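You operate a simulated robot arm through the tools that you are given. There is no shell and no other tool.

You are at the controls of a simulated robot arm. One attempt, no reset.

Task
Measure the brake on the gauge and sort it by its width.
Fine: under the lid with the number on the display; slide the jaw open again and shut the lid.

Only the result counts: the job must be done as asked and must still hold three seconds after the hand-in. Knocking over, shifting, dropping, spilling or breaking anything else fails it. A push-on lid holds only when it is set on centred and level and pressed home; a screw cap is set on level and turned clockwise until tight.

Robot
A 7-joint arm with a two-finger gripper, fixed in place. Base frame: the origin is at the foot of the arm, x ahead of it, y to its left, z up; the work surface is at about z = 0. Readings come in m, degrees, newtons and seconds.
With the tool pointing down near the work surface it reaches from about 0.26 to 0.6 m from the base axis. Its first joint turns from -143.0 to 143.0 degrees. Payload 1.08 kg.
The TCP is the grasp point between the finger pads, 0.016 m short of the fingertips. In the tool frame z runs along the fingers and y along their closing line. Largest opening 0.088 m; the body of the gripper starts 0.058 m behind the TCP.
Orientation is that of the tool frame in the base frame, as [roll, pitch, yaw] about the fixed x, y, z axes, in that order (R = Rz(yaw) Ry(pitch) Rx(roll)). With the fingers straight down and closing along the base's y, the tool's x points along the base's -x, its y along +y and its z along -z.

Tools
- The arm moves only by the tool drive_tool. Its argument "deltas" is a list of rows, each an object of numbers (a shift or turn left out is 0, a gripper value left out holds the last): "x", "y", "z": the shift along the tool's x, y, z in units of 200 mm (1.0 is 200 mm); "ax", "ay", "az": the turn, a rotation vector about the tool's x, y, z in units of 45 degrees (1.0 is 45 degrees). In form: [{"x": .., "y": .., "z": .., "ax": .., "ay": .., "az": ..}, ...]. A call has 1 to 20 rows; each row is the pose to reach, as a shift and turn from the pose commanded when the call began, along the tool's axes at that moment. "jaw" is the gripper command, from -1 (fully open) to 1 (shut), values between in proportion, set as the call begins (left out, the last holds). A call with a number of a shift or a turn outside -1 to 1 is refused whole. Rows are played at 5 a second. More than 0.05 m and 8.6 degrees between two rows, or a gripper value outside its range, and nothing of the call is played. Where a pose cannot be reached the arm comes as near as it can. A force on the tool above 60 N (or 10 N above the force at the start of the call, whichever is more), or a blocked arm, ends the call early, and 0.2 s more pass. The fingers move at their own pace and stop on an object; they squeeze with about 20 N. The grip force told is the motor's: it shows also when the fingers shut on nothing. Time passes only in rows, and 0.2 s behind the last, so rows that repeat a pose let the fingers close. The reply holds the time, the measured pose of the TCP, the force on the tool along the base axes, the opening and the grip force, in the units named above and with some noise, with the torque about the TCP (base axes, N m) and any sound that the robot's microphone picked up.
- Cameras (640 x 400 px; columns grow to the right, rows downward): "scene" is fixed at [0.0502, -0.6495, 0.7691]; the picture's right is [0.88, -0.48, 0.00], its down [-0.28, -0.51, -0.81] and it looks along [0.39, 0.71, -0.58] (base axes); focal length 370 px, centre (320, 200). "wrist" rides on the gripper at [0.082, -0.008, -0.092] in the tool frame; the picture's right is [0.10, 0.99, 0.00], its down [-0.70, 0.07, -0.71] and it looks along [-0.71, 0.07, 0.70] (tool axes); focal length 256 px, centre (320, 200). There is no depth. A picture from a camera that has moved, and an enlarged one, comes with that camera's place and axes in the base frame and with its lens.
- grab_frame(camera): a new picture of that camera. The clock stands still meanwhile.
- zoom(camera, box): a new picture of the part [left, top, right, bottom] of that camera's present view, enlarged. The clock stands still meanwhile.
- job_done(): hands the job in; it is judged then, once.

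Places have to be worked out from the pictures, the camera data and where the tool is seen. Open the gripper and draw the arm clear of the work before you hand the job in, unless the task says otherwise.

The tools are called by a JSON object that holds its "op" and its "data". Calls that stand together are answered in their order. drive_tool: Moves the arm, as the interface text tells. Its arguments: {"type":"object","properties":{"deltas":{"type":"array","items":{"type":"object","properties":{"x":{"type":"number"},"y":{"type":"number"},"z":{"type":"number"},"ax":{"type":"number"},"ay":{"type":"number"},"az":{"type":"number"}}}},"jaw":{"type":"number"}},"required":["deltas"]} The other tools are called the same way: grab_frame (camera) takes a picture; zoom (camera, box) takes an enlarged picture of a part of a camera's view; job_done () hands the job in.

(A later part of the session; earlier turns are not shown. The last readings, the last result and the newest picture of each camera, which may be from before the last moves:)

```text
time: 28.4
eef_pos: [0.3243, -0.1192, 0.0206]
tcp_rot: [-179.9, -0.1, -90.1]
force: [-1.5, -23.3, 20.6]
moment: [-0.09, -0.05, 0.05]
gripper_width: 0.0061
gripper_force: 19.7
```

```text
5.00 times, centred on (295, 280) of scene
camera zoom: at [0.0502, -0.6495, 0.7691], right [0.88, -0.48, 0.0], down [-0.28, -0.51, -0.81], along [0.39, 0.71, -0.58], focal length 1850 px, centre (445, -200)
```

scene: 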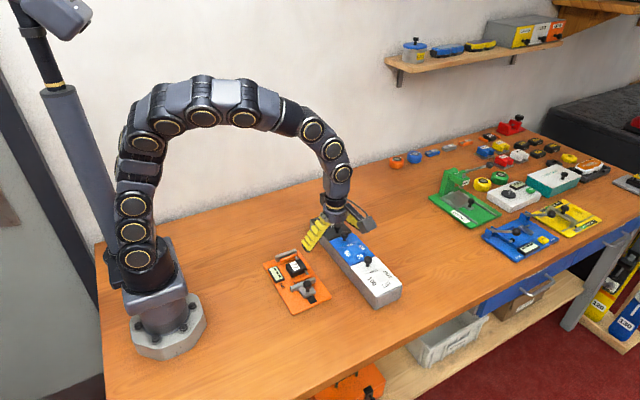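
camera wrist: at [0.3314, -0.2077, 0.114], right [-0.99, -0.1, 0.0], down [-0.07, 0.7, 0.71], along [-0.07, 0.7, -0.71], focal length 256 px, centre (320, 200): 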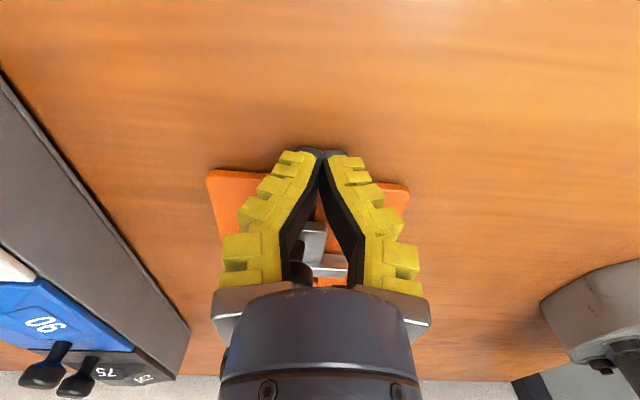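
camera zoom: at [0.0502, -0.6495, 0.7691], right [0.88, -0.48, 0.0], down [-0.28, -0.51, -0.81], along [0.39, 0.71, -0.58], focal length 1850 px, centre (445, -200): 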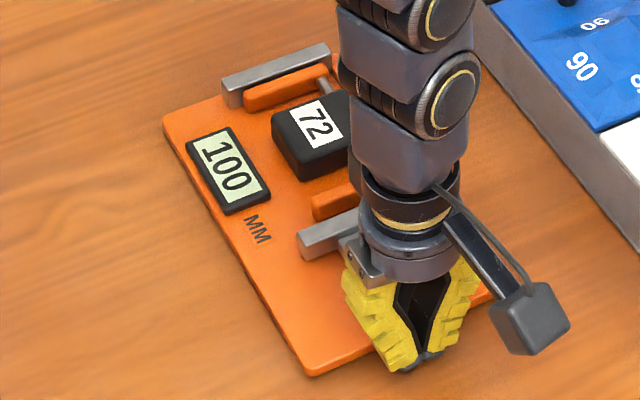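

The plate corners are back within about 1 mm of their original pixels, and the jaw is open. I'll back off and rise, moving toward the white lid knob at (0.495, −0.098).

{"op": "drive_tool", "data": {"deltas": [{"x": 0.06}, {"x": 0.12}, {"x": 0.12, "z": -0.2}, {"x": 0.12, "z": -0.4}, {"x": 0.12, "z": -0.6}, {"x": 0.12, "y": -0.2, "z": -0.75}, {"x": 0.1, "y": -0.4, "z": -0.75}, {"x": 0.05, "y": -0.6, "z": -0.75}, {"x": 0.0, "y": -0.8, "z": -0.75}, {"x": -0.1, "y": -0.86, "z": -0.75}, {"x": -0.1, "y": -0.86, "z": -0.75}]}}

{"op": "grab_frame", "data": {"camera": "wrist"}}

{"op": "zoom", "data": {"camera": "scene", "box": [255, 240, 335, 320]}}

{"op": "zoom", "data": {"camera": "scene", "box": [310, 200, 430, 320]}}

```text
time: 30.8
eef_pos: [0.4958, -0.0979, 0.1714]
tcp_rot: [-180.0, 0.0, -89.9]
force: [0.3, -0.3, -0.1]
moment: [-0.01, 0.01, 0.01]
gripper_width: 0.0
gripper_force: 20.1
```

```text
taken
camera wrist: at [0.5037, -0.181, 0.2628], right [-0.99, -0.1, 0.0], down [-0.07, 0.7, 0.71], along [-0.07, 0.71, -0.7], focal length 256 px, centre (320, 200)
```

wrist: 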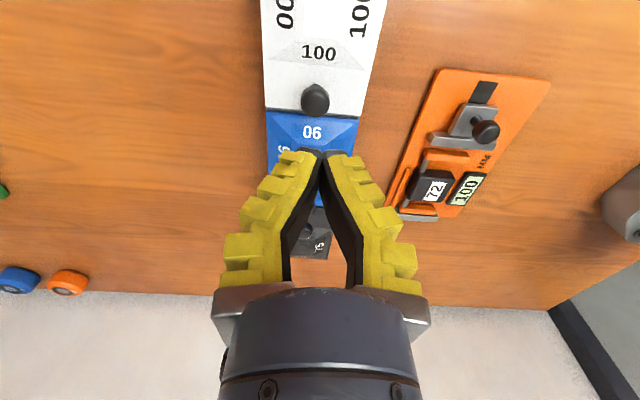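

```text
5.00 times, centred on (295, 280) of scene
camera zoom: at [0.0502, -0.6495, 0.7691], right [0.88, -0.48, 0.0], down [-0.28, -0.51, -0.81], along [0.39, 0.71, -0.58], focal length 1850 px, centre (445, -200)
```

zoom: 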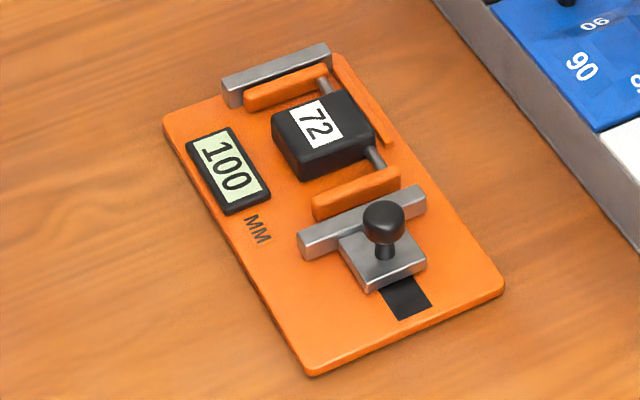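

```text
3.33 times, centred on (370, 260) of scene
camera zoom: at [0.0502, -0.6495, 0.7691], right [0.88, -0.48, 0.0], down [-0.28, -0.51, -0.81], along [0.39, 0.71, -0.58], focal length 1234 px, centre (153, 0)
```

zoom: 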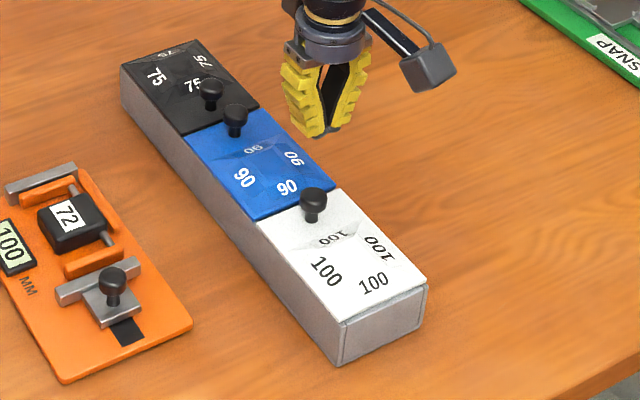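

The plate is back in place with the jaw open. The white knob is at about (0.499, −0.100, 0.085). I'll half open the fingers and descend around it, checking before the last stretch.

{"op": "drive_tool", "data": {"deltas": [{"x": 0.01, "y": -0.015, "z": 0.1}, {"x": 0.01, "y": -0.015, "z": 0.2}, {"x": 0.01, "y": -0.015, "z": 0.3}, {"x": 0.01, "y": -0.015, "z": 0.38}, {"x": 0.01, "y": -0.015, "z": 0.41}, {"x": 0.01, "y": -0.015, "z": 0.41}], "jaw": -0.1}}

{"op": "grab_frame", "data": {"camera": "wrist"}}

{"op": "zoom", "data": {"camera": "scene", "box": [330, 210, 410, 310]}}

```text
time: 32.2
eef_pos: [0.4988, -0.1013, 0.0887]
tcp_rot: [179.9, 0.0, -90.1]
force: [-0.1, 0.1, -0.2]
moment: [-0.04, -0.01, -0.02]
gripper_width: 0.053
gripper_force: 2.9
```

```text
taken
camera wrist: at [0.5058, -0.1844, 0.1804], right [-0.99, -0.1, 0.0], down [-0.07, 0.7, 0.71], along [-0.07, 0.71, -0.7], focal length 256 px, centre (320, 200)
```

wrist: 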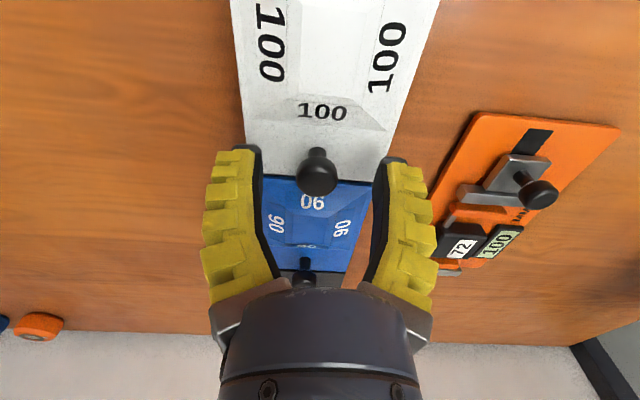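

```text
4.00 times, centred on (370, 260) of scene
camera zoom: at [0.0502, -0.6495, 0.7691], right [0.88, -0.48, 0.0], down [-0.28, -0.51, -0.81], along [0.39, 0.71, -0.58], focal length 1480 px, centre (120, -40)
```

zoom: 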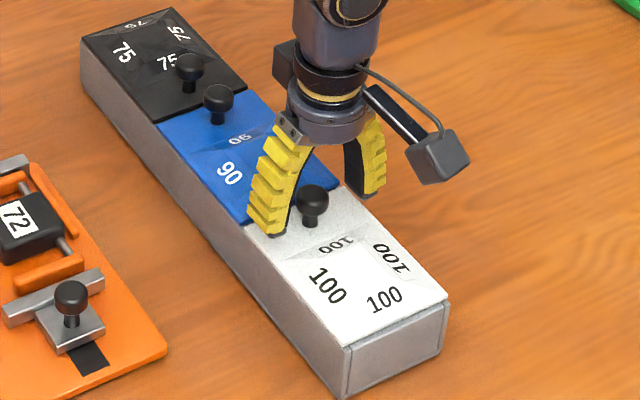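

The knob is slightly further −y and +x, so I'll adjust 3 mm and 2 mm, go down 6 mm, and close.

{"op": "drive_tool", "data": {"deltas": [{"x": 0.015, "y": -0.01, "z": 0.01}, {"x": 0.015, "y": -0.01, "z": 0.03}, {"x": 0.015, "y": -0.01, "z": 0.03}]}}

{"op": "drive_tool", "data": {"deltas": [{}, {}, {}, {}], "jaw": 1}}

{"op": "grab_frame", "data": {"camera": "wrist"}}

{"op": "zoom", "data": {"camera": "scene", "box": [330, 210, 410, 310]}}

```text
time: 33.0
eef_pos: [0.5005, -0.1045, 0.0819]
tcp_rot: [-179.9, 0.0, -90.0]
force: [-0.5, 0.5, -0.1]
moment: [0.0, 0.0, 0.03]
gripper_width: 0.0529
gripper_force: 2.9
```

```text
time: 34.0
eef_pos: [0.5, -0.1048, 0.0828]
tcp_rot: [179.9, 0.0, -90.2]
force: [-11.3, -3.0, 16.1]
moment: [-0.04, 0.18, 0.09]
gripper_width: 0.0131
gripper_force: 20.3
```

```text
taken
camera wrist: at [0.5074, -0.187, 0.1753], right [-0.99, -0.1, 0.0], down [-0.07, 0.7, 0.71], along [-0.07, 0.71, -0.7], focal length 256 px, centre (320, 200)
```

wrist: 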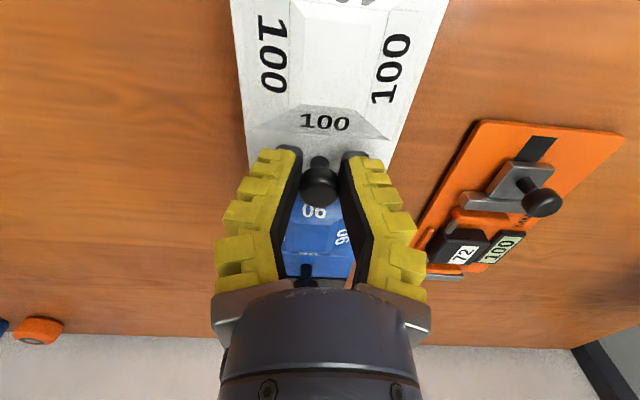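

```text
4.00 times, centred on (370, 260) of scene
camera zoom: at [0.0502, -0.6495, 0.7691], right [0.88, -0.48, 0.0], down [-0.28, -0.51, -0.81], along [0.39, 0.71, -0.58], focal length 1480 px, centre (120, -40)
```

zoom: 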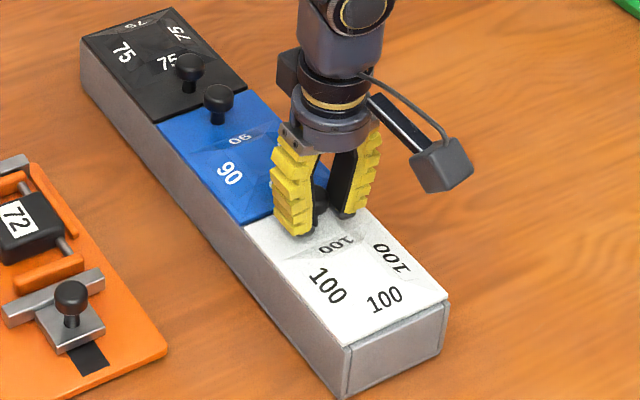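

The knob is gripped with the tips at the stem. I'll test-lift by 8 mm to see how the lid moves.

{"op": "drive_tool", "data": {"deltas": [{"z": -0.01}, {"z": -0.02}, {"z": -0.03}, {"z": -0.04}]}}

{"op": "zoom", "data": {"camera": "scene", "box": [330, 210, 410, 310]}}

{"op": "grab_frame", "data": {"camera": "wrist"}}

```text
time: 35.0
eef_pos: [0.4994, -0.1042, 0.0912]
tcp_rot: [180.0, 0.0, -90.0]
force: [-5.6, -5.7, -0.6]
moment: [-0.09, 0.06, 0.08]
gripper_width: 0.0061
gripper_force: 20.2
```

```text
4.00 times, centred on (370, 260) of scene
camera zoom: at [0.0502, -0.6495, 0.7691], right [0.88, -0.48, 0.0], down [-0.28, -0.51, -0.81], along [0.39, 0.71, -0.58], focal length 1480 px, centre (120, -40)
```

zoom: 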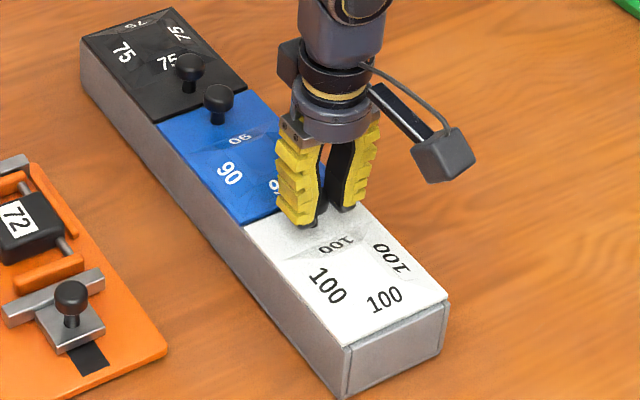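

```text
taken
camera wrist: at [0.5076, -0.1867, 0.1827], right [-0.99, -0.1, 0.0], down [-0.07, 0.7, 0.71], along [-0.07, 0.71, -0.7], focal length 256 px, centre (320, 200)
```

wrist: 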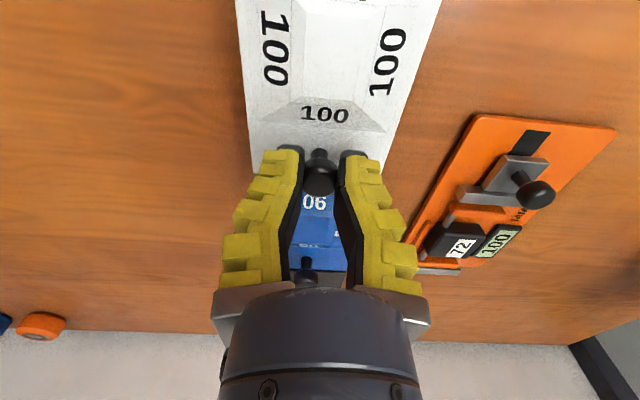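

The lid did not lift: the tips slid up and the opening shrank to 6 mm. I'll look closely at where the tips sit relative to the knob head.

{"op": "zoom", "data": {"camera": "wrist", "box": [260, 110, 380, 210]}}

{"op": "zoom", "data": {"camera": "scene", "box": [350, 230, 400, 280]}}

```text
4.00 times, centred on (320, 160) of wrist
camera zoom: at [0.5076, -0.1867, 0.1827], right [-0.99, -0.1, 0.0], down [-0.07, 0.7, 0.71], along [-0.07, 0.71, -0.7], focal length 1024 px, centre (320, 360)
```

zoom: 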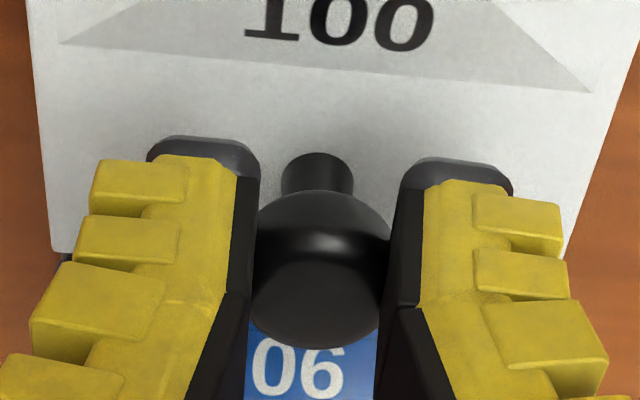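

```text
8.00 times, centred on (375, 255) of scene
camera zoom: at [0.0502, -0.6495, 0.7691], right [0.88, -0.48, 0.0], down [-0.28, -0.51, -0.81], along [0.39, 0.71, -0.58], focal length 2960 px, centre (-120, -240)
```

zoom: 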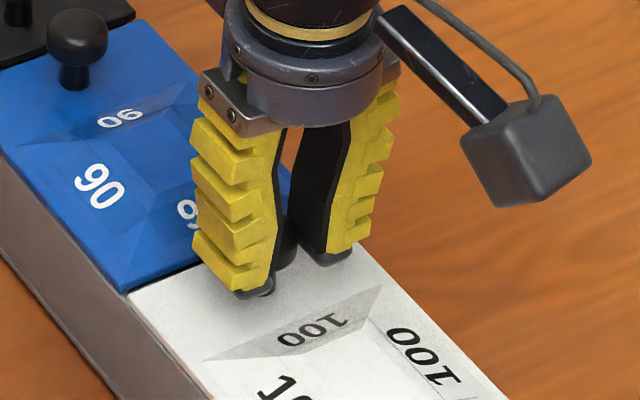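

The pads do hold the head, and the fingers seem compliant, so the reading underestimates. I'll lift further by small steps to see whether the lid swings.

{"op": "drive_tool", "data": {"deltas": [{"z": -0.01}, {"z": -0.02}, {"z": -0.03}, {"z": -0.04}]}}

{"op": "zoom", "data": {"camera": "wrist", "box": [220, 60, 420, 220]}}

{"op": "zoom", "data": {"camera": "scene", "box": [330, 210, 410, 310]}}

```text
time: 36.0
eef_pos: [0.5016, -0.105, 0.0999]
tcp_rot: [-179.8, 0.0, -90.0]
force: [0.0, 0.1, 1.5]
moment: [-0.01, 0.03, 0.02]
gripper_width: 0.0
gripper_force: 20.1
```

```text
2.50 times, centred on (320, 140) of wrist
camera zoom: at [0.5087, -0.1868, 0.1914], right [-0.99, -0.1, 0.0], down [-0.07, 0.7, 0.71], along [-0.07, 0.71, -0.7], focal length 640 px, centre (320, 350)
```

zoom: 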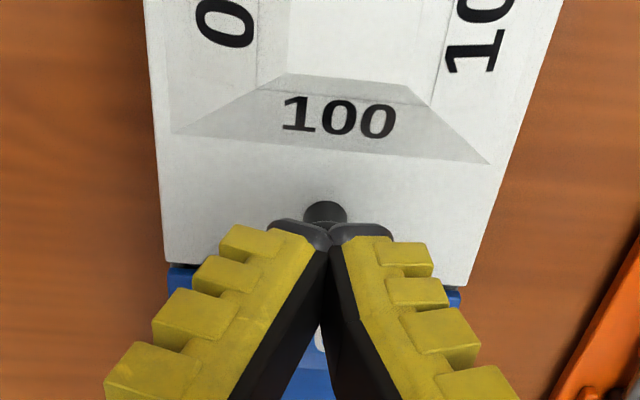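

```text
4.00 times, centred on (370, 260) of scene
camera zoom: at [0.0502, -0.6495, 0.7691], right [0.88, -0.48, 0.0], down [-0.28, -0.51, -0.81], along [0.39, 0.71, -0.58], focal length 1480 px, centre (120, -40)
```

zoom: 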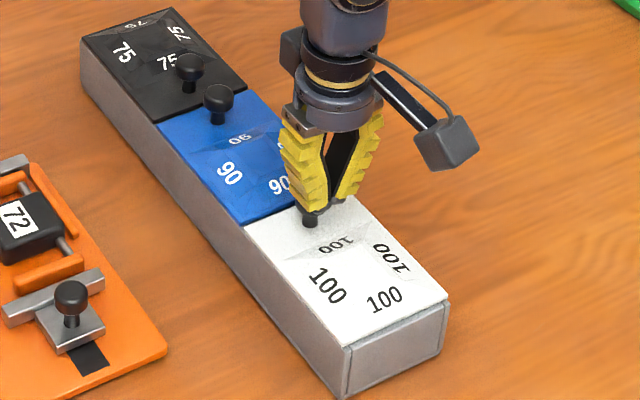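

The tips popped over the top of the head, so the head is lower than I assumed: its centre is near z 0.073 and its top near 0.083. I'll reopen, descend to about 0.075, and grip again with the tips below the head.

{"op": "drive_tool", "data": {"deltas": [{}, {}, {"z": 0.04}, {"z": 0.08}, {"z": 0.1}, {"z": 0.11}, {"z": 0.115}, {"z": 0.115}], "jaw": -0.1}}

{"op": "zoom", "data": {"camera": "wrist", "box": [220, 90, 420, 250]}}

{"op": "zoom", "data": {"camera": "scene", "box": [350, 230, 400, 280]}}

```text
time: 37.8
eef_pos: [0.5005, -0.105, 0.0764]
tcp_rot: [-180.0, 0.1, -90.1]
force: [0.2, -0.3, -0.1]
moment: [0.01, 0.0, 0.02]
gripper_width: 0.053
gripper_force: 3.7
```

```text
2.50 times, centred on (320, 170) of wrist
camera zoom: at [0.508, -0.1872, 0.1683], right [-0.99, -0.1, 0.0], down [-0.07, 0.7, 0.71], along [-0.07, 0.71, -0.7], focal length 640 px, centre (320, 275)
```

zoom: 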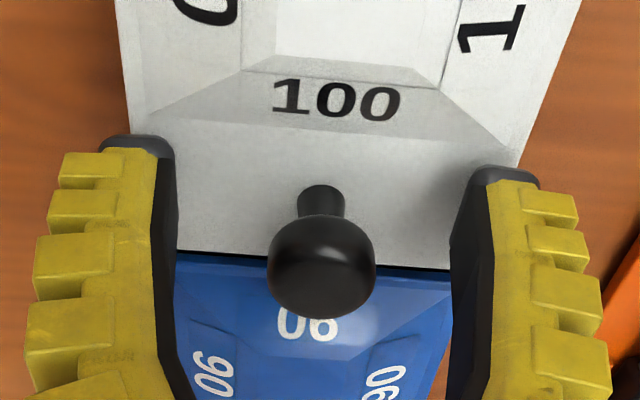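

```text
8.00 times, centred on (375, 255) of scene
camera zoom: at [0.0502, -0.6495, 0.7691], right [0.88, -0.48, 0.0], down [-0.28, -0.51, -0.81], along [0.39, 0.71, -0.58], focal length 2960 px, centre (-120, -240)
```

zoom: 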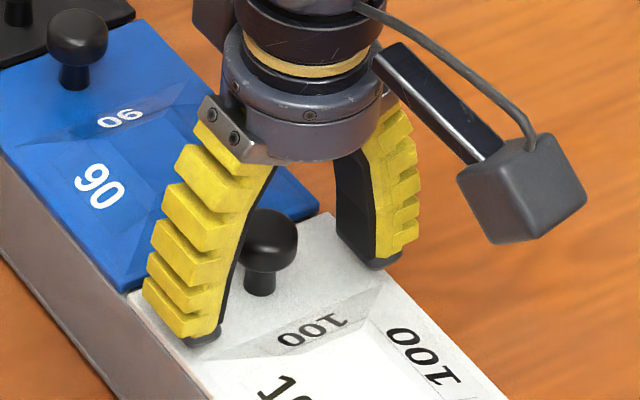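

Both cameras look along nearly the same line, so height is ambiguous. I'll feel for the lid surface by lowering in 1 mm steps.

{"op": "drive_tool", "data": {"deltas": [{"z": 0.005}, {"z": 0.01}, {"z": 0.015}, {"z": 0.02}]}}

```text
time: 38.8
eef_pos: [0.5009, -0.1043, 0.0722]
tcp_rot: [179.9, 0.0, -90.1]
force: [-0.1, 0.2, 0.0]
moment: [0.0, -0.03, -0.04]
gripper_width: 0.0532
gripper_force: 3.0
```

{"op": "drive_tool", "data": {"deltas": [{"z": 0.005}, {"z": 0.01}, {"z": 0.015}, {"z": 0.02}]}}

{"op": "zoom", "data": {"camera": "scene", "box": [350, 230, 400, 280]}}

{"op": "zoom", "data": {"camera": "wrist", "box": [220, 90, 420, 250]}}

```text
time: 39.8
eef_pos: [0.5017, -0.1054, 0.0701]
tcp_rot: [-179.6, -0.2, -90.0]
force: [3.5, -1.3, 6.7]
moment: [-0.01, 0.25, -0.01]
gripper_width: 0.0453
gripper_force: 1.1
```

```text
8.00 times, centred on (375, 255) of scene
camera zoom: at [0.0502, -0.6495, 0.7691], right [0.88, -0.48, 0.0], down [-0.28, -0.51, -0.81], along [0.39, 0.71, -0.58], focal length 2960 px, centre (-120, -240)
```

zoom: 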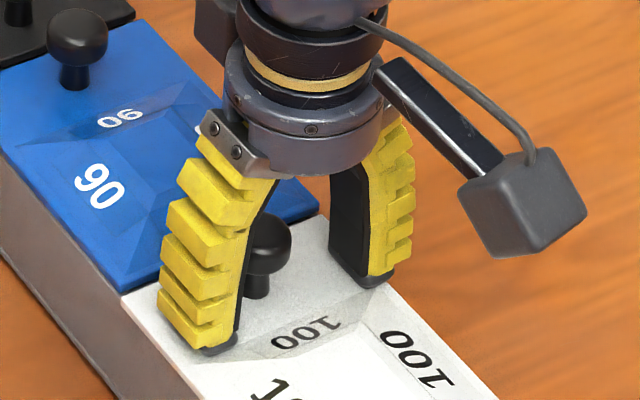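

```text
2.50 times, centred on (320, 170) of wrist
camera zoom: at [0.5091, -0.1873, 0.1623], right [-0.99, -0.1, -0.01], down [-0.08, 0.7, 0.71], along [-0.07, 0.7, -0.71], focal length 640 px, centre (320, 275)
```

zoom: 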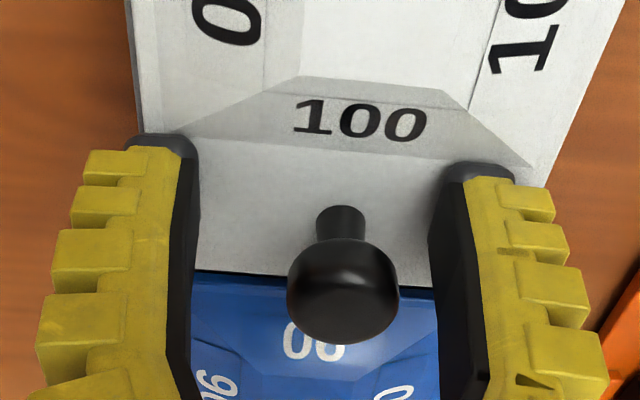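

Contact came at TCP z≈0.0705, so the lid top is near 0.0545. The white lid appears to have shifted slightly under the load, so I'll raise 2 mm and look again.

{"op": "drive_tool", "data": {"deltas": [{"z": -0.005}, {"z": -0.015}, {"z": -0.015}]}}

{"op": "zoom", "data": {"camera": "scene", "box": [350, 230, 400, 280]}}

{"op": "zoom", "data": {"camera": "scene", "box": [310, 200, 430, 320]}}

{"op": "zoom", "data": {"camera": "wrist", "box": [220, 90, 420, 250]}}

```text
time: 40.6
eef_pos: [0.4996, -0.1047, 0.0704]
tcp_rot: [179.9, 0.0, -90.0]
force: [0.4, -0.2, -0.4]
moment: [-0.01, 0.0, 0.01]
gripper_width: 0.053
gripper_force: 2.9
```

```text
8.00 times, centred on (375, 255) of scene
camera zoom: at [0.0502, -0.6495, 0.7691], right [0.88, -0.48, 0.0], down [-0.28, -0.51, -0.81], along [0.39, 0.71, -0.58], focal length 2960 px, centre (-120, -240)
```

zoom: 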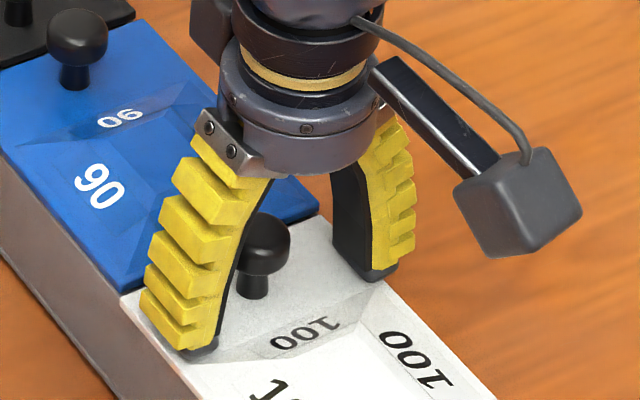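

```text
3.33 times, centred on (370, 260) of scene
camera zoom: at [0.0502, -0.6495, 0.7691], right [0.88, -0.48, 0.0], down [-0.28, -0.51, -0.81], along [0.39, 0.71, -0.58], focal length 1234 px, centre (153, 0)
```

zoom: 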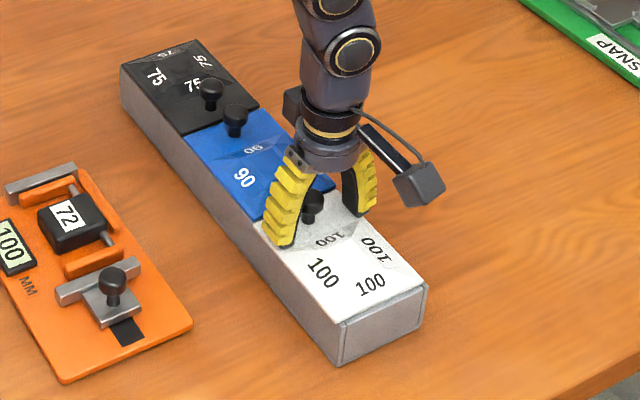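

```text
2.50 times, centred on (320, 170) of wrist
camera zoom: at [0.5075, -0.187, 0.1629], right [-0.99, -0.1, 0.0], down [-0.07, 0.7, 0.71], along [-0.07, 0.71, -0.7], focal length 640 px, centre (320, 275)
```

zoom: 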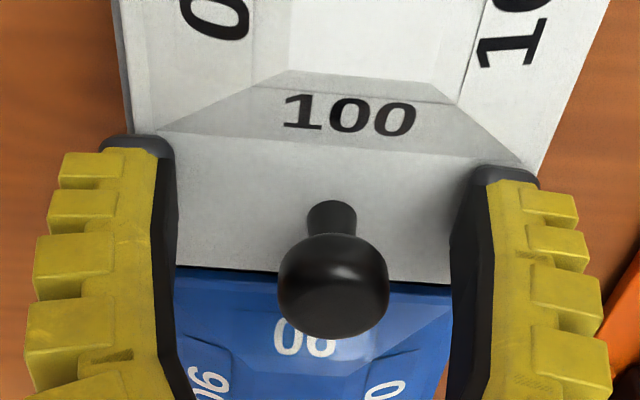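

The white lid slid about 2 mm to −x, so it is loosely seated. Its knob stands at about (0.497, −0.100), with stem base near z 0.0545 and head near 0.08. I'll re-centre, lift 1 mm clear of the lid, and close.

{"op": "drive_tool", "data": {"deltas": [{"z": -0.006}, {"x": -0.012, "y": 0.006, "z": -0.006}, {"x": -0.025, "y": 0.011, "z": -0.006}, {"x": -0.025, "y": 0.011, "z": -0.006}]}}

{"op": "drive_tool", "data": {"deltas": [{}, {}, {}, {}], "jaw": 1}}

{"op": "zoom", "data": {"camera": "wrist", "box": [220, 90, 420, 250]}}

{"op": "zoom", "data": {"camera": "scene", "box": [310, 200, 430, 320]}}

```text
time: 41.6
eef_pos: [0.498, -0.0987, 0.072]
tcp_rot: [180.0, -0.1, -89.9]
force: [-0.1, -1.4, 0.0]
moment: [0.0, -0.02, 0.0]
gripper_width: 0.0529
gripper_force: 3.1
```

```text
time: 42.6
eef_pos: [0.4982, -0.0992, 0.0716]
tcp_rot: [179.8, 0.0, -90.1]
force: [0.5, 1.3, -0.6]
moment: [-0.23, -0.03, 0.03]
gripper_width: 0.0147
gripper_force: 19.5
```

```text
2.50 times, centred on (320, 170) of wrist
camera zoom: at [0.5054, -0.1805, 0.1641], right [-0.99, -0.1, 0.0], down [-0.07, 0.7, 0.71], along [-0.07, 0.71, -0.7], focal length 640 px, centre (320, 275)
```

zoom: 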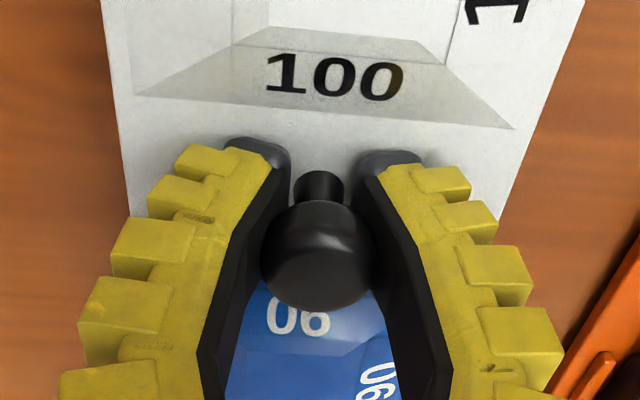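

```text
3.33 times, centred on (370, 260) of scene
camera zoom: at [0.0502, -0.6495, 0.7691], right [0.88, -0.48, 0.0], down [-0.28, -0.51, -0.81], along [0.39, 0.71, -0.58], focal length 1234 px, centre (153, 0)
```

zoom: 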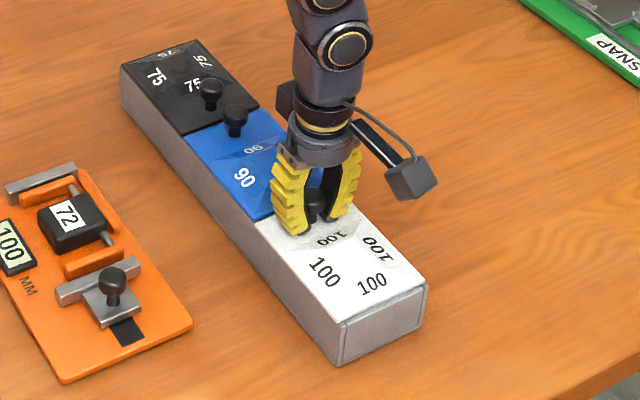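

A clean grip with near-zero forces. I'll test-lift 8 mm.

{"op": "drive_tool", "data": {"deltas": [{"z": -0.01}, {"z": -0.02}, {"z": -0.03}, {"z": -0.04}]}}

{"op": "zoom", "data": {"camera": "wrist", "box": [220, 90, 420, 250]}}

{"op": "zoom", "data": {"camera": "scene", "box": [310, 200, 430, 320]}}

```text
time: 43.6
eef_pos: [0.4985, -0.0993, 0.0795]
tcp_rot: [179.9, 0.1, -90.0]
force: [0.5, 10.1, -0.3]
moment: [0.06, 0.02, -0.04]
gripper_width: 0.0083
gripper_force: 19.7
```

```text
2.50 times, centred on (320, 170) of wrist
camera zoom: at [0.506, -0.1803, 0.1719], right [-0.99, -0.1, 0.0], down [-0.07, 0.7, 0.71], along [-0.07, 0.71, -0.7], focal length 640 px, centre (320, 275)
```

zoom: 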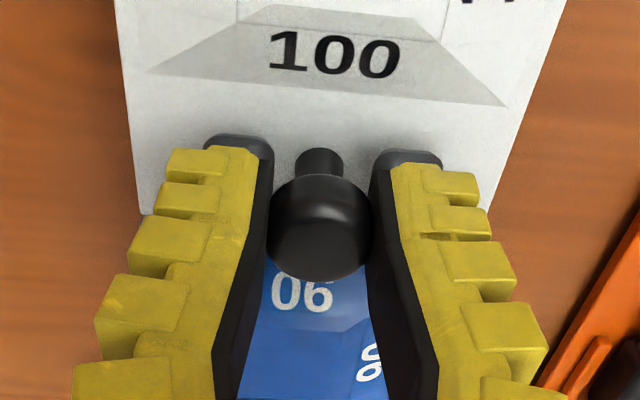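

```text
3.33 times, centred on (370, 260) of scene
camera zoom: at [0.0502, -0.6495, 0.7691], right [0.88, -0.48, 0.0], down [-0.28, -0.51, -0.81], along [0.39, 0.71, -0.58], focal length 1234 px, centre (153, 0)
```

zoom: 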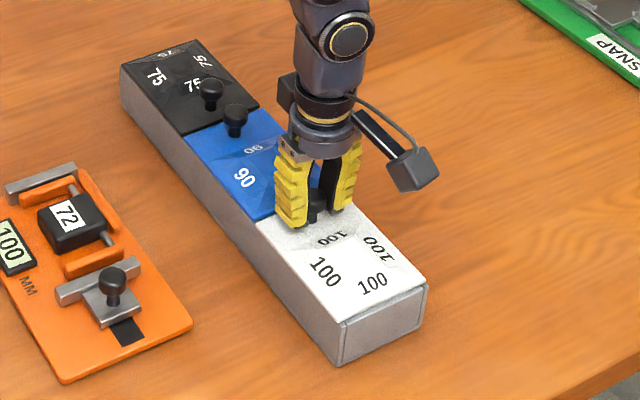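

The grip creeps off the head again, and Fy is +10, so the knob centre is slightly to −y of the pads. I'll reopen, shift 2 mm to −y with the TCP at head height (~0.078), grip again, and lift while reading the force step by step.

{"op": "drive_tool", "data": {"deltas": [{}, {}, {"x": 0.01, "z": 0.008}, {"x": 0.01, "z": 0.008}], "jaw": -0.1}}

{"op": "drive_tool", "data": {"deltas": [{}, {}, {}, {}], "jaw": 1}}

{"op": "zoom", "data": {"camera": "wrist", "box": [220, 90, 420, 250]}}

{"op": "drive_tool", "data": {"deltas": [{"z": -0.015}]}}

```text
time: 44.6
eef_pos: [0.4993, -0.1012, 0.0782]
tcp_rot: [-180.0, 0.0, -90.0]
force: [-0.3, 0.1, -0.5]
moment: [-0.02, -0.01, 0.0]
gripper_width: 0.053
gripper_force: 2.8
```

```text
time: 45.6
eef_pos: [0.4983, -0.1014, 0.0779]
tcp_rot: [180.0, 0.1, -90.1]
force: [-0.6, -0.9, 3.6]
moment: [-0.2, 0.03, 0.02]
gripper_width: 0.0167
gripper_force: 20.0
```

```text
2.50 times, centred on (320, 170) of wrist
camera zoom: at [0.5058, -0.1841, 0.1706], right [-0.99, -0.1, 0.0], down [-0.07, 0.7, 0.71], along [-0.07, 0.71, -0.71], focal length 640 px, centre (320, 275)
```

zoom: 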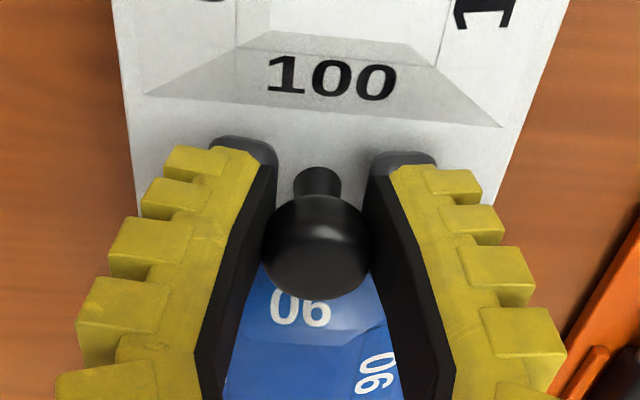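

```text
time: 46.0
eef_pos: [0.4972, -0.1018, 0.0799]
tcp_rot: [179.8, 0.0, -90.1]
force: [-0.2, -3.4, 0.3]
moment: [-0.45, -0.02, 0.0]
gripper_width: 0.0109
gripper_force: 19.9
```

The opening changed and there is a torque about x, so I'll check whether the lid moved.

{"op": "zoom", "data": {"camera": "wrist", "box": [220, 90, 420, 250]}}

{"op": "zoom", "data": {"camera": "scene", "box": [340, 230, 410, 310]}}

```text
2.50 times, centred on (320, 170) of wrist
camera zoom: at [0.5047, -0.1843, 0.1724], right [-0.99, -0.1, 0.0], down [-0.07, 0.7, 0.71], along [-0.08, 0.71, -0.7], focal length 640 px, centre (320, 275)
```

zoom: 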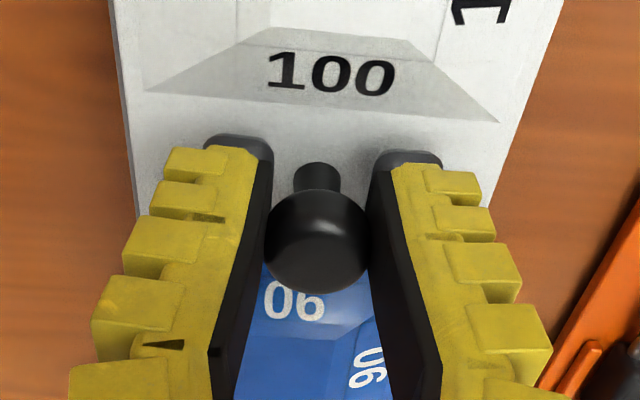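

```text
5.00 times, centred on (375, 270) of scene
camera zoom: at [0.0502, -0.6495, 0.7691], right [0.88, -0.48, 0.0], down [-0.28, -0.51, -0.81], along [0.39, 0.71, -0.58], focal length 1850 px, centre (45, -150)
```

zoom: 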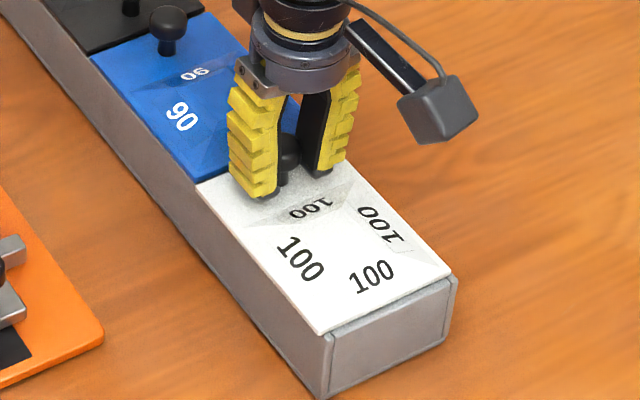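

The lid resists lifting but moved sideways easily earlier, so it may slide rather than hinge. I'll test a small −y push of 4 mm with the knob held.

{"op": "drive_tool", "data": {"deltas": [{"x": 0.01, "z": 0.015}, {"x": 0.02, "z": 0.015}]}}

{"op": "zoom", "data": {"camera": "wrist", "box": [220, 90, 420, 250]}}

{"op": "zoom", "data": {"camera": "scene", "box": [340, 230, 410, 310]}}

```text
time: 46.6
eef_pos: [0.4979, -0.1048, 0.078]
tcp_rot: [-180.0, 0.1, -90.0]
force: [1.1, 8.7, -0.3]
moment: [0.13, 0.0, 0.04]
gripper_width: 0.0122
gripper_force: 19.7
```

```text
2.50 times, centred on (320, 170) of wrist
camera zoom: at [0.5057, -0.187, 0.1707], right [-0.99, -0.1, 0.0], down [-0.07, 0.7, 0.71], along [-0.07, 0.71, -0.7], focal length 640 px, centre (320, 275)
```

zoom: 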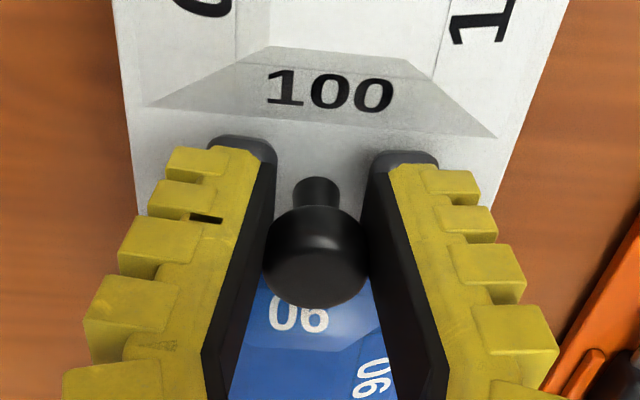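

```text
5.00 times, centred on (375, 270) of scene
camera zoom: at [0.0502, -0.6495, 0.7691], right [0.88, -0.48, 0.0], down [-0.28, -0.51, -0.81], along [0.39, 0.71, -0.58], focal length 1850 px, centre (45, -150)
```

zoom: 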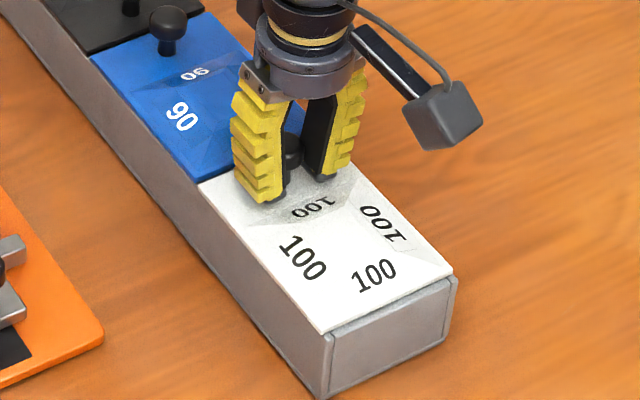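

No sliding in y either. The distal finger parts flex outward when loaded near the tips, which squeezes the head out. I'll re-grip as deep as the lid allows, with less squeeze, and test the lift again.

{"op": "drive_tool", "data": {"deltas": [{}, {}, {"x": -0.018, "z": 0.015}, {"x": -0.018, "z": 0.033}, {"x": -0.018, "z": 0.033}], "jaw": -0.1}}

{"op": "drive_tool", "data": {"deltas": [{}, {}, {}, {}], "jaw": 0.8}}

{"op": "zoom", "data": {"camera": "wrist", "box": [220, 90, 420, 250]}}

```text
time: 47.8
eef_pos: [0.498, -0.1018, 0.073]
tcp_rot: [-180.0, 0.0, -90.0]
force: [-0.3, 0.1, 0.3]
moment: [0.02, 0.0, 0.01]
gripper_width: 0.0529
gripper_force: 3.3
```

```text
time: 48.8
eef_pos: [0.498, -0.1023, 0.0733]
tcp_rot: [179.9, -0.1, -90.1]
force: [0.0, -1.2, -0.2]
moment: [0.2, -0.01, 0.0]
gripper_width: 0.016
gripper_force: 19.9
```

```text
2.50 times, centred on (320, 170) of wrist
camera zoom: at [0.5053, -0.1841, 0.1644], right [-0.99, -0.1, 0.0], down [-0.07, 0.7, 0.71], along [-0.07, 0.71, -0.7], focal length 640 px, centre (320, 275)
```

zoom: 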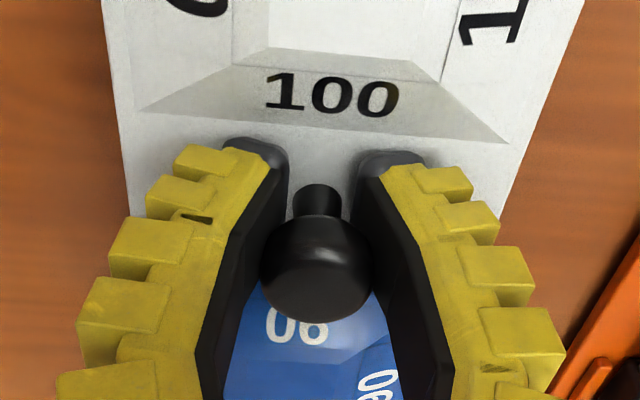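

This grip looks good, with the tips closing under the head in an A-shape. I'll lift 3 mm and read the force.

{"op": "drive_tool", "data": {"deltas": [{"z": -0.015}]}}

{"op": "zoom", "data": {"camera": "wrist", "box": [220, 90, 420, 250]}}

{"op": "zoom", "data": {"camera": "scene", "box": [340, 230, 410, 310]}}

```text
time: 49.2
eef_pos: [0.4974, -0.1026, 0.0742]
tcp_rot: [179.8, 0.0, -89.9]
force: [-0.2, -1.4, -0.1]
moment: [-0.52, 0.0, 0.02]
gripper_width: 0.0141
gripper_force: 19.2
```

```text
2.50 times, centred on (320, 170) of wrist
camera zoom: at [0.5048, -0.1844, 0.1659], right [-0.99, -0.1, 0.01], down [-0.07, 0.7, 0.71], along [-0.08, 0.71, -0.7], focal length 640 px, centre (320, 275)
```

zoom: 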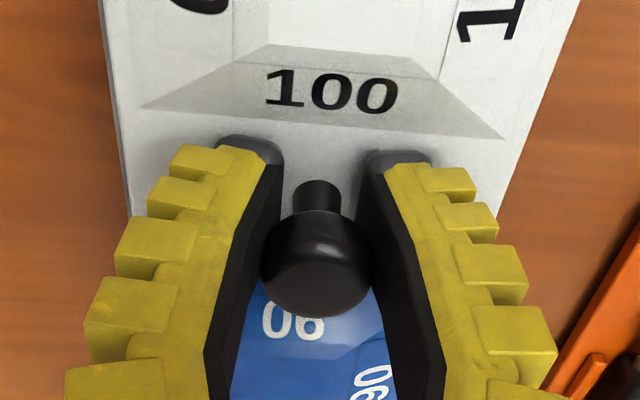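

```text
5.00 times, centred on (375, 270) of scene
camera zoom: at [0.0502, -0.6495, 0.7691], right [0.88, -0.48, 0.0], down [-0.28, -0.51, -0.81], along [0.39, 0.71, -0.58], focal length 1850 px, centre (45, -150)
```

zoom: 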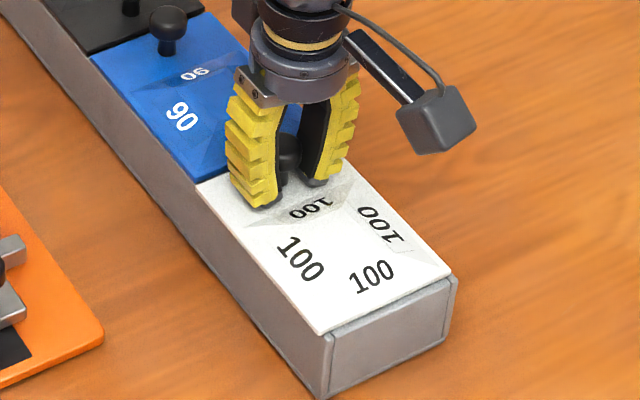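

Still no lift of the lid. Since the lid shifted easily in x before, I'll test moving 5 mm to −x with the knob held.

{"op": "drive_tool", "data": {"deltas": [{"y": 0.0125, "z": 0.01}, {"y": 0.025, "z": 0.01}]}}

{"op": "zoom", "data": {"camera": "wrist", "box": [200, 40, 440, 250]}}

{"op": "zoom", "data": {"camera": "scene", "box": [340, 230, 410, 310]}}

```text
time: 49.8
eef_pos: [0.4936, -0.1011, 0.074]
tcp_rot: [-179.9, 0.1, -90.1]
force: [0.4, -2.0, -0.3]
moment: [0.0, 0.01, 0.02]
gripper_width: 0.0133
gripper_force: 20.4
```

```text
1.90 times, centred on (320, 145) of wrist
camera zoom: at [0.501, -0.1844, 0.1662], right [-0.99, -0.1, 0.0], down [-0.07, 0.7, 0.71], along [-0.07, 0.71, -0.71], focal length 488 px, centre (320, 305)
```

zoom: 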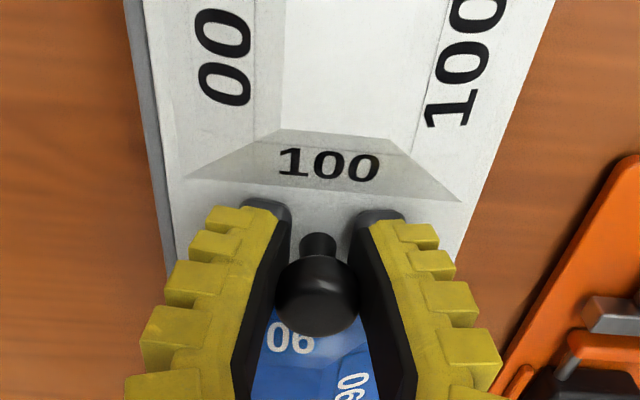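

```text
5.00 times, centred on (375, 270) of scene
camera zoom: at [0.0502, -0.6495, 0.7691], right [0.88, -0.48, 0.0], down [-0.28, -0.51, -0.81], along [0.39, 0.71, -0.58], focal length 1850 px, centre (45, -150)
```

zoom: 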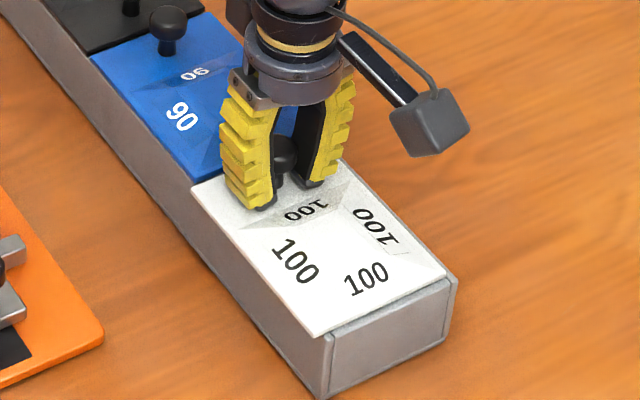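

The lid slides freely along −x with almost no force, so it is a side-sliding lid. I'll keep sliding it to −x.

{"op": "drive_tool", "data": {"deltas": [{"y": 0.03}, {"y": 0.06}, {"y": 0.09}, {"y": 0.12}, {"y": 0.15}]}}

{"op": "zoom", "data": {"camera": "wrist", "box": [160, 0, 480, 250]}}

{"op": "zoom", "data": {"camera": "scene", "box": [320, 210, 420, 310]}}

```text
time: 51.0
eef_pos: [0.4629, -0.1028, 0.0721]
tcp_rot: [180.0, 0.0, -89.9]
force: [-0.1, -5.8, 0.0]
moment: [0.19, -0.02, 0.0]
gripper_width: 0.0162
gripper_force: 19.7
```

```text
1.60 times, centred on (320, 125) of wrist
camera zoom: at [0.4706, -0.1844, 0.1643], right [-0.99, -0.1, 0.0], down [-0.07, 0.7, 0.71], along [-0.07, 0.71, -0.71], focal length 410 px, centre (320, 320)
```

zoom: 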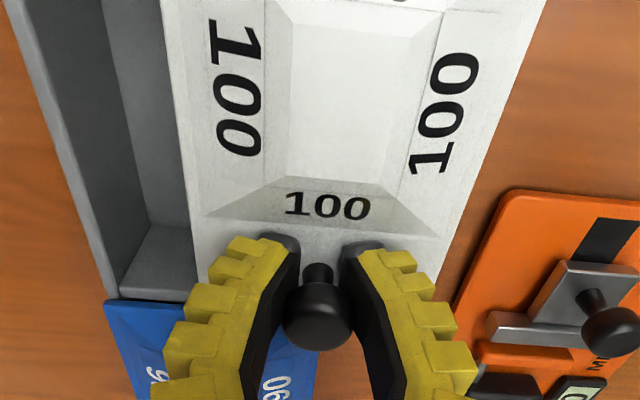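

```text
4.00 times, centred on (370, 260) of scene
camera zoom: at [0.0502, -0.6495, 0.7691], right [0.88, -0.48, 0.0], down [-0.28, -0.51, -0.81], along [0.39, 0.71, -0.58], focal length 1480 px, centre (120, -40)
```

zoom: 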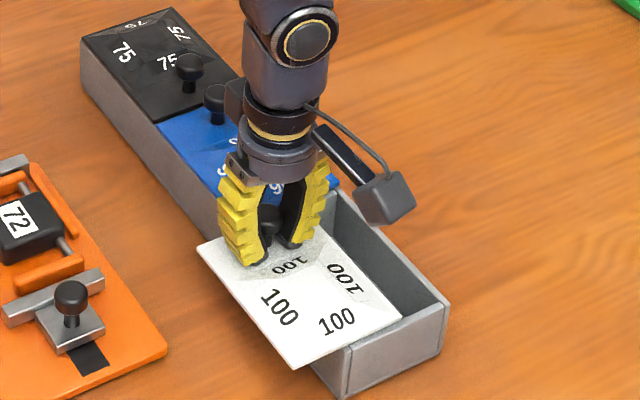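

The compartment is opening and the lid resists lifting, so it runs on a guide. I'll keep sliding in small calls until it stops.

{"op": "drive_tool", "data": {"deltas": [{"y": 0.025}, {"y": 0.05}, {"y": 0.075}, {"y": 0.1}, {"y": 0.125}, {"y": 0.15}]}}

{"op": "zoom", "data": {"camera": "wrist", "box": [120, 0, 480, 250]}}

{"op": "zoom", "data": {"camera": "scene", "box": [320, 210, 420, 310]}}

```text
time: 52.4
eef_pos: [0.4336, -0.1011, 0.0734]
tcp_rot: [-179.9, 0.0, -90.1]
force: [0.8, -11.3, -0.1]
moment: [-0.16, -0.01, 0.05]
gripper_width: 0.0154
gripper_force: 19.7
```

```text
1.60 times, centred on (300, 125) of wrist
camera zoom: at [0.441, -0.1843, 0.165], right [-0.99, -0.1, 0.0], down [-0.07, 0.7, 0.71], along [-0.07, 0.71, -0.71], focal length 410 px, centre (352, 320)
```

zoom: 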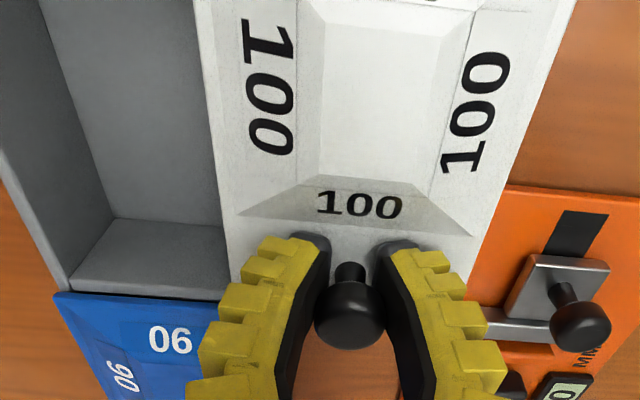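

```text
4.00 times, centred on (370, 260) of scene
camera zoom: at [0.0502, -0.6495, 0.7691], right [0.88, -0.48, 0.0], down [-0.28, -0.51, -0.81], along [0.39, 0.71, -0.58], focal length 1480 px, centre (120, -40)
```

zoom: 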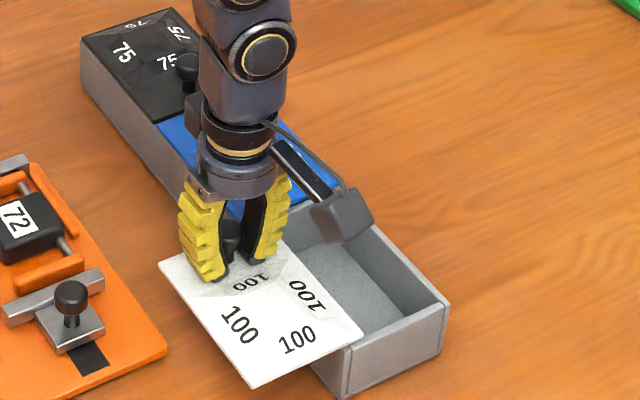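

About 65 mm open now. I'll continue gently until there's resistance in x.

{"op": "drive_tool", "data": {"deltas": [{"y": 0.015}, {"y": 0.03}, {"y": 0.045}]}}

{"op": "zoom", "data": {"camera": "scene", "box": [320, 210, 420, 310]}}

{"op": "grab_frame", "data": {"camera": "wrist"}}

```text
time: 53.2
eef_pos: [0.4241, -0.1005, 0.0722]
tcp_rot: [179.9, 0.0, -90.0]
force: [0.0, -14.1, -0.1]
moment: [-0.28, -0.04, -0.08]
gripper_width: 0.0151
gripper_force: 19.7
```

```text
4.00 times, centred on (370, 260) of scene
camera zoom: at [0.0502, -0.6495, 0.7691], right [0.88, -0.48, 0.0], down [-0.28, -0.51, -0.81], along [0.39, 0.71, -0.58], focal length 1480 px, centre (120, -40)
```

zoom: 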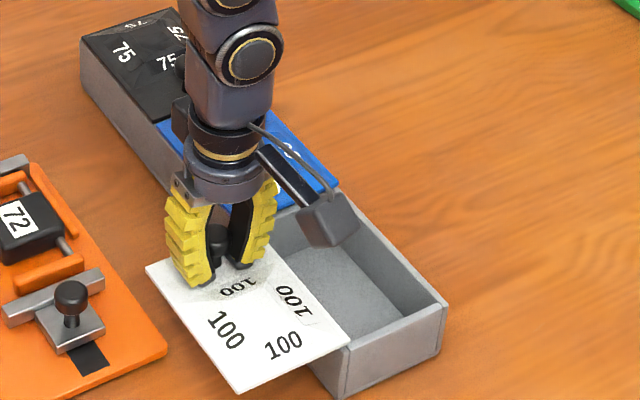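

```text
taken
camera wrist: at [0.432, -0.1837, 0.1651], right [-0.99, -0.1, 0.0], down [-0.07, 0.7, 0.71], along [-0.07, 0.71, -0.7], focal length 256 px, centre (320, 200)
```

wrist: 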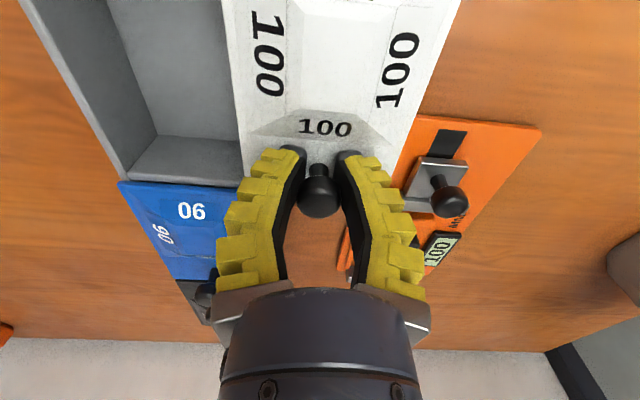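

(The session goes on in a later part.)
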